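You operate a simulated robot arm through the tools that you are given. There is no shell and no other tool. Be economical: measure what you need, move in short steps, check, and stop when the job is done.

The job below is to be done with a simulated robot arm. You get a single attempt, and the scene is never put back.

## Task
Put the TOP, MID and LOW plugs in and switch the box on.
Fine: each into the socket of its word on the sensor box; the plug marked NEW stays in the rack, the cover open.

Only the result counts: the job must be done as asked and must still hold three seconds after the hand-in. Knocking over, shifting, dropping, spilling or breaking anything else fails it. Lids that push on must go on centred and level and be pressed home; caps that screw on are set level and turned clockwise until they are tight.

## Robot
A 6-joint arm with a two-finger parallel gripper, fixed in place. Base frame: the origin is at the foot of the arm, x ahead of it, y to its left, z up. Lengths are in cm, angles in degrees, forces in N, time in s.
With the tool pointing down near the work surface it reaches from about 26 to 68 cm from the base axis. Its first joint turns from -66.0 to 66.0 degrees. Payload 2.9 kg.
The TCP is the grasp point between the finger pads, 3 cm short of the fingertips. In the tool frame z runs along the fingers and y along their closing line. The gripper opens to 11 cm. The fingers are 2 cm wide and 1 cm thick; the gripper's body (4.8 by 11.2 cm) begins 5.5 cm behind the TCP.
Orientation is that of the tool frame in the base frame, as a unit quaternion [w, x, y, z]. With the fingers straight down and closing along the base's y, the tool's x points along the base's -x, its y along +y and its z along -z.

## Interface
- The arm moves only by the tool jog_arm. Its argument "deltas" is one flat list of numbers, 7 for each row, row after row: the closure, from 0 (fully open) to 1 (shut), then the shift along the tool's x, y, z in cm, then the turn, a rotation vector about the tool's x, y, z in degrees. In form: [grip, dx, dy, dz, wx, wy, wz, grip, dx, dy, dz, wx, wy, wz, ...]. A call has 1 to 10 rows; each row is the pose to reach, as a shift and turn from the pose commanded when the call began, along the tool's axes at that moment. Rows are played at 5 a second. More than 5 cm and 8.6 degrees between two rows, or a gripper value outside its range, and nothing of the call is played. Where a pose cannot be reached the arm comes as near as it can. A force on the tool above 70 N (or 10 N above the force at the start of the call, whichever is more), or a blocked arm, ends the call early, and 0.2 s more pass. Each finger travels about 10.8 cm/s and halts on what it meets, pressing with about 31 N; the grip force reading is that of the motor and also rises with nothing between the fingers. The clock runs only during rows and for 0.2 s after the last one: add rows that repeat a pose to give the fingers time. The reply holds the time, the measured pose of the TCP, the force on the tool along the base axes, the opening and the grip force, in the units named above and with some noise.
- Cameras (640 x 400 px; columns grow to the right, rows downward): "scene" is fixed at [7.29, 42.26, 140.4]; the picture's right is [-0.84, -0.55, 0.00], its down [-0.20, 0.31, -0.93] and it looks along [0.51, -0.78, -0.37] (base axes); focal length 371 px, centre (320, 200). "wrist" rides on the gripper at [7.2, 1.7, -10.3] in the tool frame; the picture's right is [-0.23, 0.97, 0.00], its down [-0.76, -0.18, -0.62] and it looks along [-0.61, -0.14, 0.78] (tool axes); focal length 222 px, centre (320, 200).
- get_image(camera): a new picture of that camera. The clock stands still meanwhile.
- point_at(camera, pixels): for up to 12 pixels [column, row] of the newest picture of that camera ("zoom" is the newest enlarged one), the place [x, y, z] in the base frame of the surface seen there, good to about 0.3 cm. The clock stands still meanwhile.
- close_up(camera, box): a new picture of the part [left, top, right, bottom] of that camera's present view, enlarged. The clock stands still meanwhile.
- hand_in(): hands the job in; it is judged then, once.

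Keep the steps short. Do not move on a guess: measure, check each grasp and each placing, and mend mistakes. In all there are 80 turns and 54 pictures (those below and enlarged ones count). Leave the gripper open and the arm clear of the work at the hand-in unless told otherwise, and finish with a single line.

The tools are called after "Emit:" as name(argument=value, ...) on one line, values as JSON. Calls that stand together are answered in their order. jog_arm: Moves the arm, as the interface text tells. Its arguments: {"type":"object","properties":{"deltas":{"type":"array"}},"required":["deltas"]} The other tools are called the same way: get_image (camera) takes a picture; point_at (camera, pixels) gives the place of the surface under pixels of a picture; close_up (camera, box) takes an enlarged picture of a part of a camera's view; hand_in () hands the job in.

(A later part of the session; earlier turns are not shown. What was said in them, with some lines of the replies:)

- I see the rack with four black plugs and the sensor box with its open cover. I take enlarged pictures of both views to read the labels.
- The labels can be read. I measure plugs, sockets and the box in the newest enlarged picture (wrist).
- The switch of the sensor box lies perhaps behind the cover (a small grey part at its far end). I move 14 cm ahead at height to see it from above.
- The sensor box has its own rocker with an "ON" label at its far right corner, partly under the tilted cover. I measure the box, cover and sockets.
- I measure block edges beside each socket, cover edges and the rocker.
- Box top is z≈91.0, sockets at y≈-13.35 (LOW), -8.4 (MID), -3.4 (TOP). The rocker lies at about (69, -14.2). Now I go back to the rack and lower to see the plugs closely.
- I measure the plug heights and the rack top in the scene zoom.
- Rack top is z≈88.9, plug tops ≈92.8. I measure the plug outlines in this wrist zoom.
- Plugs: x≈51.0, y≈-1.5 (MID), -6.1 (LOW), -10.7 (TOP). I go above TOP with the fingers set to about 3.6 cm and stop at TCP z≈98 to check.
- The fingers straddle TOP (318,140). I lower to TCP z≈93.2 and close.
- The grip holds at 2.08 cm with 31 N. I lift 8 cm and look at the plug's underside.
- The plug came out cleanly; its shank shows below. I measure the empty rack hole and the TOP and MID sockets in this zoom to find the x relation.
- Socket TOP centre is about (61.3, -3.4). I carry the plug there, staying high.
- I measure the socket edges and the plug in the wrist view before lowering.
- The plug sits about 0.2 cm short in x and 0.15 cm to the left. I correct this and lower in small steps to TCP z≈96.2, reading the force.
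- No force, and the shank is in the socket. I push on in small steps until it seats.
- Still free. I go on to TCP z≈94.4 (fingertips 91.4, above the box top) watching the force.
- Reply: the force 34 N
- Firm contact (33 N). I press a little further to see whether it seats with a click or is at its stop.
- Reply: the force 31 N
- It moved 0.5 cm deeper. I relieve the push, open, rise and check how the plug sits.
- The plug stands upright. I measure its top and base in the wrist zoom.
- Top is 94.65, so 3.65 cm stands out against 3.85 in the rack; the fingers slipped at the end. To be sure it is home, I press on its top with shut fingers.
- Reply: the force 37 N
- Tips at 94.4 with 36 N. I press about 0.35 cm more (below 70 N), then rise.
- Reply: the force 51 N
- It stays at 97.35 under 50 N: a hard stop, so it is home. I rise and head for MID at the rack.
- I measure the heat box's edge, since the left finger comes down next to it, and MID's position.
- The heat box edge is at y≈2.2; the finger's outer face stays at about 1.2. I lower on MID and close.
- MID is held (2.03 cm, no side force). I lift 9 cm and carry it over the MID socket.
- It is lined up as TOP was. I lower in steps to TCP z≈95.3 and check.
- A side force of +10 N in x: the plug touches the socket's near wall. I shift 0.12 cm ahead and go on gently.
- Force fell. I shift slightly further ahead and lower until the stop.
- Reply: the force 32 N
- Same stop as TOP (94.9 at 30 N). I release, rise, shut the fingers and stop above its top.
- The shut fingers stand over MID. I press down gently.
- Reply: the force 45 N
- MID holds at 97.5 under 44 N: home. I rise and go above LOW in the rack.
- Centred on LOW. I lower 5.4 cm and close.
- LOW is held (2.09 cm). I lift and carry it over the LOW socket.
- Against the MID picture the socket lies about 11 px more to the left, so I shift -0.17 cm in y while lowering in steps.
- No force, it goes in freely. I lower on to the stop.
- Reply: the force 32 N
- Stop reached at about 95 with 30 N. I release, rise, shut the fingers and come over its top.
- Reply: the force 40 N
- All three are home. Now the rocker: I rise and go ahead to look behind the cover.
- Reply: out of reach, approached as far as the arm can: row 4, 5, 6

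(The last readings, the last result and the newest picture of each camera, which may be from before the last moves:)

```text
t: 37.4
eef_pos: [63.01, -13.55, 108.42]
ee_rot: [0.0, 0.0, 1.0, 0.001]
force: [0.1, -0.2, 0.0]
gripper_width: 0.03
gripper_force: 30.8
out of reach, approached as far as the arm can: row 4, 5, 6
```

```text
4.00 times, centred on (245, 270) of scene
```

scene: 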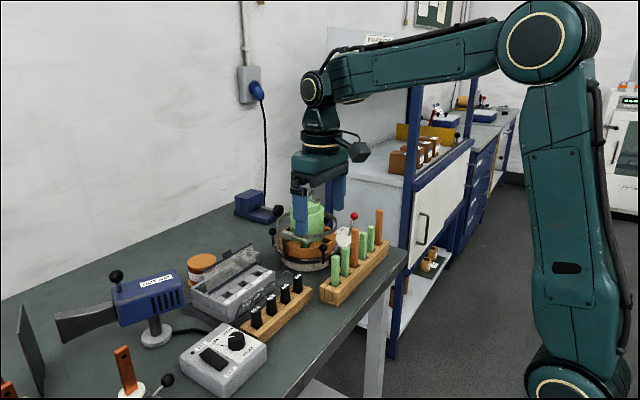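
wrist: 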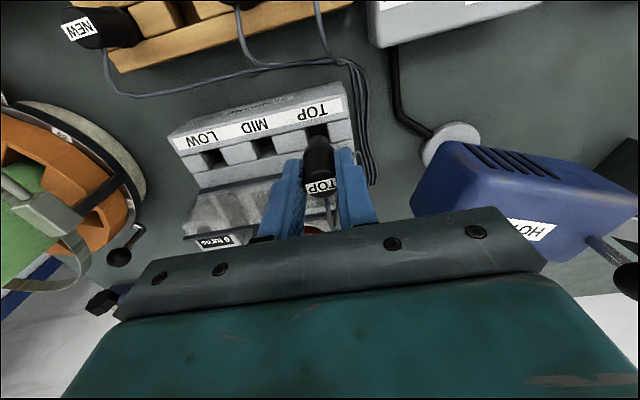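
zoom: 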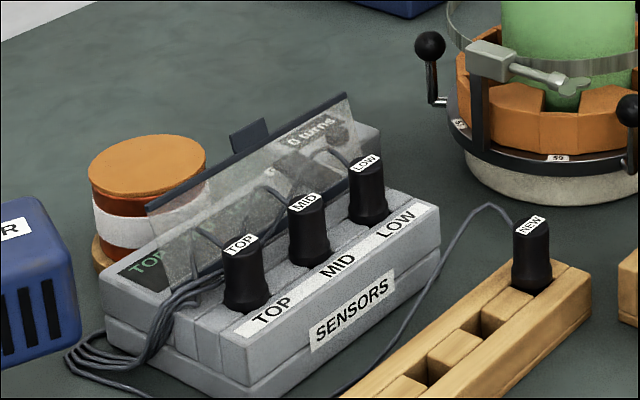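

The rocker is at (330,240) in the wrist zoom, partly behind the finger. I step 4 cm to the left and a bit lower and ahead to see it uncovered (tips stay above the cover's 97.6).

Emit:
jog_arm(deltas=[1, 0, 2, 1, 0, 0, 0, 1, 0, 4, 3, 0, 0, 0, 1, 0, 5, 5, 0, 0, 0, 1, 0, 5, 5, 0, 0, 0])

Emit:
get_image(camera="wrist")

Emit:
close_up(camera="wrist", box=[180, 80, 320, 200])

```text
t: 38.4
eef_pos: [62.77, -8.53, 103.42]
ee_rot: [0.0, 0.0, 1.0, 0.0]
force: [-0.3, 0.3, -0.6]
gripper_width: 0.03
gripper_force: 30.6
```

```text
13 pictures are left
```

wrist: 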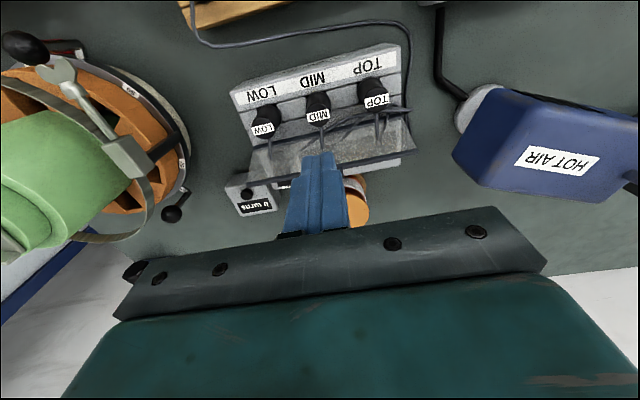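

```text
3.33 times, centred on (250, 140) of wrist
```

zoom: 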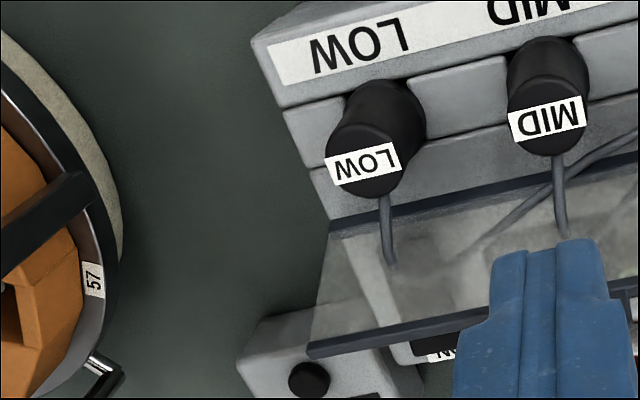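

13 pictures are left, so I am sparing. I measure the visible rocker strip, label, box corner and cover edge.

Emit:
point_at(camera="zoom", pixels=[[420, 348], [440, 342], [475, 336], [445, 354], [402, 358], [315, 348], [470, 318], [395, 332], [335, 225], [310, 380], [360, 330], [410, 362]])

```text
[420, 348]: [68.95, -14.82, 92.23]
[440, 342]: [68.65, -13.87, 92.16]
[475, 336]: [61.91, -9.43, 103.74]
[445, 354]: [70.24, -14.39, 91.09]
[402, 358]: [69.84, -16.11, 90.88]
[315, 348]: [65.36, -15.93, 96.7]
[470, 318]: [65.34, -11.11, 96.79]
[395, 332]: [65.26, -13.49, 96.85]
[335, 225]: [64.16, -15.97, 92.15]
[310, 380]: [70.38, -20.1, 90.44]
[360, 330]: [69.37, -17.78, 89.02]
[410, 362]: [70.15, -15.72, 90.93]
```

The rocker's raised ON end is at about x 68.9, y -14.2, z 92.2; the cover's top edge is x 65.4, z 97. I must tilt the tool 15° outward to reach it. First I tilt and move over it, staying above the cover.

Emit:
jog_arm(deltas=[1, 0, -2.8, 0, 0, -5, 0, 1, 0, -5.7, 0, 0, -10, 0, 1, -1.5, -5.7, 0.6, 0, -15, 0, 1, -3.1, -5.7, 1.4, 0, -15, 0, 1, -3.1, -5.7, 1.4, 0, -15, 0])

```text
t: 39.6
eef_pos: [65.79, -14.25, 102.0]
ee_rot: [0.13, 0.001, 0.992, 0.0]
force: [0.5, 0.4, -0.2]
gripper_width: 0.01
gripper_force: 30.7
```

The tilt is right (fingers point ahead and down). Now I move 3.1 cm ahead at the same height.

Emit:
jog_arm(deltas=[1, -1.5, 0, 0.4, 0, 0, 0, 1, -2.99, 0, 0.8, 0, 0, 0, 1, -2.99, 0, 0.8, 0, 0, 0])

Emit:
close_up(camera="wrist", box=[220, 60, 420, 210])

```text
t: 40.4
eef_pos: [68.93, -14.27, 101.86]
ee_rot: [0.131, 0.0, 0.991, 0.0]
force: [0.1, -0.1, -0.4]
gripper_width: 0.0
gripper_force: 31.1
```

```text
2.67 times, centred on (320, 135) of wrist
```

zoom: 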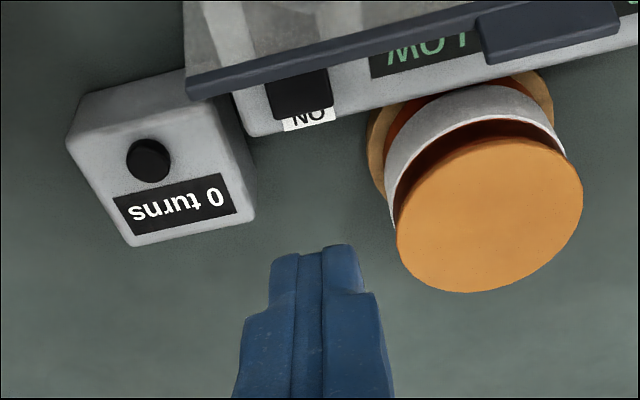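

It reached, and the rocker (300,95) is now in plain view. I measure it.

Emit:
point_at(camera="zoom", pixels=[[278, 112], [330, 104], [272, 90], [325, 75], [300, 100], [300, 85], [304, 116], [310, 126], [250, 130], [205, 92], [545, 40], [282, 118]])

```text
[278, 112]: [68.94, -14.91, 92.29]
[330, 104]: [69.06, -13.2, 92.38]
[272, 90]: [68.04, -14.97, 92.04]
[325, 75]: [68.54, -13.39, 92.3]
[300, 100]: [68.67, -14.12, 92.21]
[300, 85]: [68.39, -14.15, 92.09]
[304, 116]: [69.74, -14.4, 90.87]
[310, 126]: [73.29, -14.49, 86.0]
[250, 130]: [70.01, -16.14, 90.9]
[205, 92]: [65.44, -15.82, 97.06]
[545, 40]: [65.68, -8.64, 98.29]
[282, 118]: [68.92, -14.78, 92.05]
```

Rocker: y centre -14.1, raised end at x≈69, z≈92.3. My near fingertip corner is at x≈68.7. I lower straight 6.3 cm to just above it.

Emit:
jog_arm(deltas=[1, 0.78, 0.1, 2.9, 0, 0, 0, 1, 1.4, 0.1, 5.2, 0, 0, 0, 1, 1.61, 0.1, 6.0, 0, 0, 0, 1, 1.61, 0.1, 6.0, 0, 0, 0])

Emit:
close_up(camera="wrist", box=[220, 60, 420, 210])

```text
t: 41.4
eef_pos: [69.05, -14.11, 95.87]
ee_rot: [0.13, 0.0, 0.992, 0.0]
force: [-0.3, 0.0, 0.4]
gripper_width: 0.0
gripper_force: 31.0
```

```text
2.67 times, centred on (320, 135) of wrist
```

zoom: 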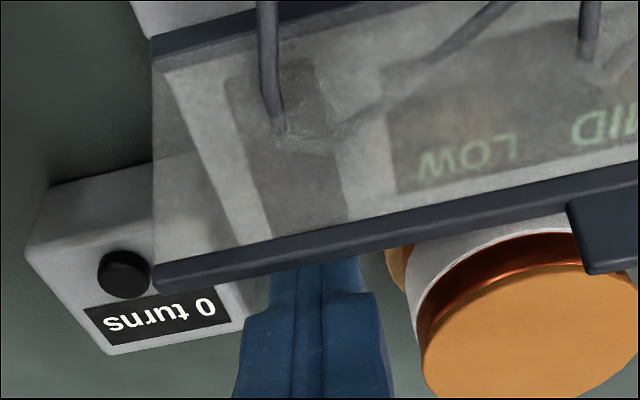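

The rocker is seen through the cover to be long in x, so I am on its ON half. I press down in small steps.

Emit:
jog_arm(deltas=[1, 0.1, 0, 0.39, 0, 0, 0, 1, 0.18, 0, 0.68, 0, 0, 0, 1, 0.23, 0, 0.87, 0, 0, 0, 1, 0.28, 0, 1.06, 0, 0, 0])

```text
t: 42.4
eef_pos: [68.97, -14.15, 94.8]
ee_rot: [0.132, -0.001, 0.991, 0.001]
force: [-2.4, 2.0, 9.7]
gripper_width: 0.0
gripper_force: 30.8
```

Corner at about 91.6 with 10 N. I press 0.3 cm further and read the force.

Emit:
jog_arm(deltas=[1, 0.04, 0, 0.15, 0, 0, 0, 1, 0.08, 0, 0.29, 0, 0, 0, 1, 0.08, 0, 0.29, 0, 0, 0])

```text
t: 43.2
eef_pos: [68.95, -14.2, 94.75]
ee_rot: [0.134, 0.001, 0.991, -0.002]
force: [-6.0, -0.7, 28.8]
gripper_width: 0.02
gripper_force: 30.6
```

It is at its stop (29 N, no further travel). I rise straight, then look.

Emit:
jog_arm(deltas=[1, -0.5, 0, -2, 0, 0, 0, 1, -1.3, 0, -5, 0, 0, 0, 1, -1.95, 0, -7.3, 0, 0, 0, 1, -1.95, 0, -7.3, 0, 0, 0])

Emit:
close_up(camera="wrist", box=[220, 60, 420, 210])

```text
t: 44.2
eef_pos: [68.96, -13.99, 101.88]
ee_rot: [0.129, -0.001, 0.992, 0.0]
force: [0.8, 0.1, 0.7]
gripper_width: 0.0
gripper_force: 31.1
```

```text
2.67 times, centred on (320, 135) of wrist
```

zoom: 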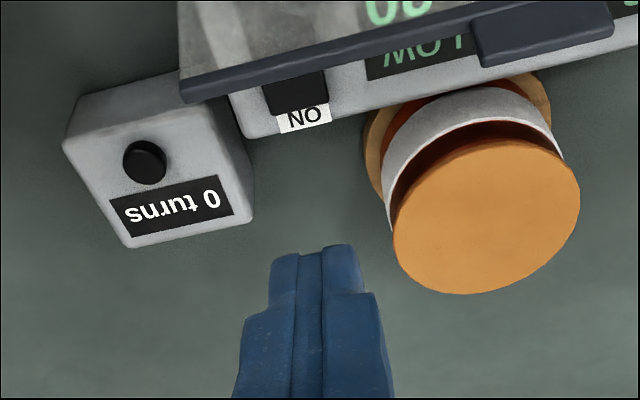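

The display under the cover now shows digits and the ON label is fully bared: the box is on. I withdraw up and back, level the tool and open the gripper.

Emit:
jog_arm(deltas=[1, 1.0, 0, -1.9, 0, 0, 0, 1, 2.12, 0, -3.68, 0, 0, 0, 1, 5, 0, -5.5, 0, 5, 0, 1, 8.5, 0, -7.5, 0, 10, 0, 1, 11.97, 0, -9.4, 0, 15, 0, 0.5, 14.5, 0, -10, 0, 15, 0, 0, 17, 0, -11, 0, 15, 0, 0, 17, 0, -11, 0, 15, 0, 0, 17, 0, -11, 0, 15, 0])

Emit:
close_up(camera="wrist", box=[180, 30, 440, 210])

Emit:
close_up(camera="scene", box=[180, 200, 330, 330])

```text
t: 46.2
eef_pos: [49.79, -14.12, 108.06]
ee_rot: [0.0, 0.0, 1.0, 0.0]
force: [-0.2, -0.6, 0.5]
gripper_width: 11.0
gripper_force: 0.0
```

```text
2.22 times, centred on (310, 120) of wrist
```

zoom: 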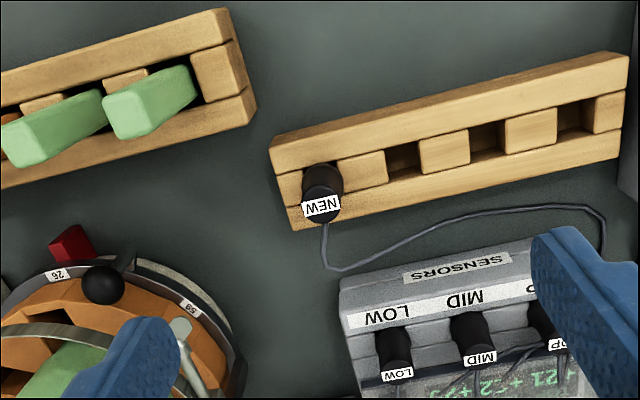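

```text
3.08 times, centred on (255, 265) of scene
```

zoom: 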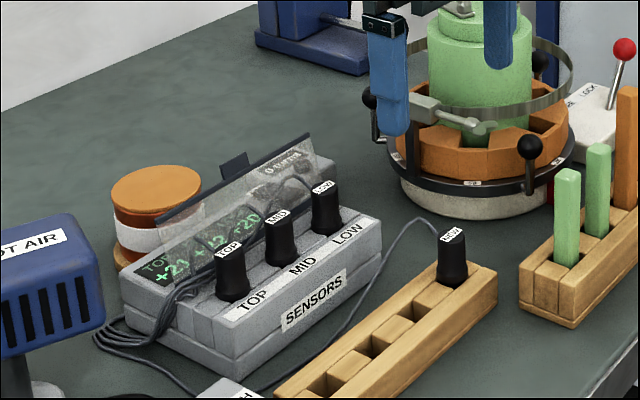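

All three plugs sit in the sockets of their words, the display shows three readings, NEW is still in the rack, the cover is open and the gripper is open and clear. I hand in.

Emit:
hand_in()

```text
The job is handed in.
```

The TOP, MID and LOW plugs are pressed home in the sockets of their words and the sensor box is switched on with three readings showing; NEW is still in the rack, the cover is open, and the job is handed in.
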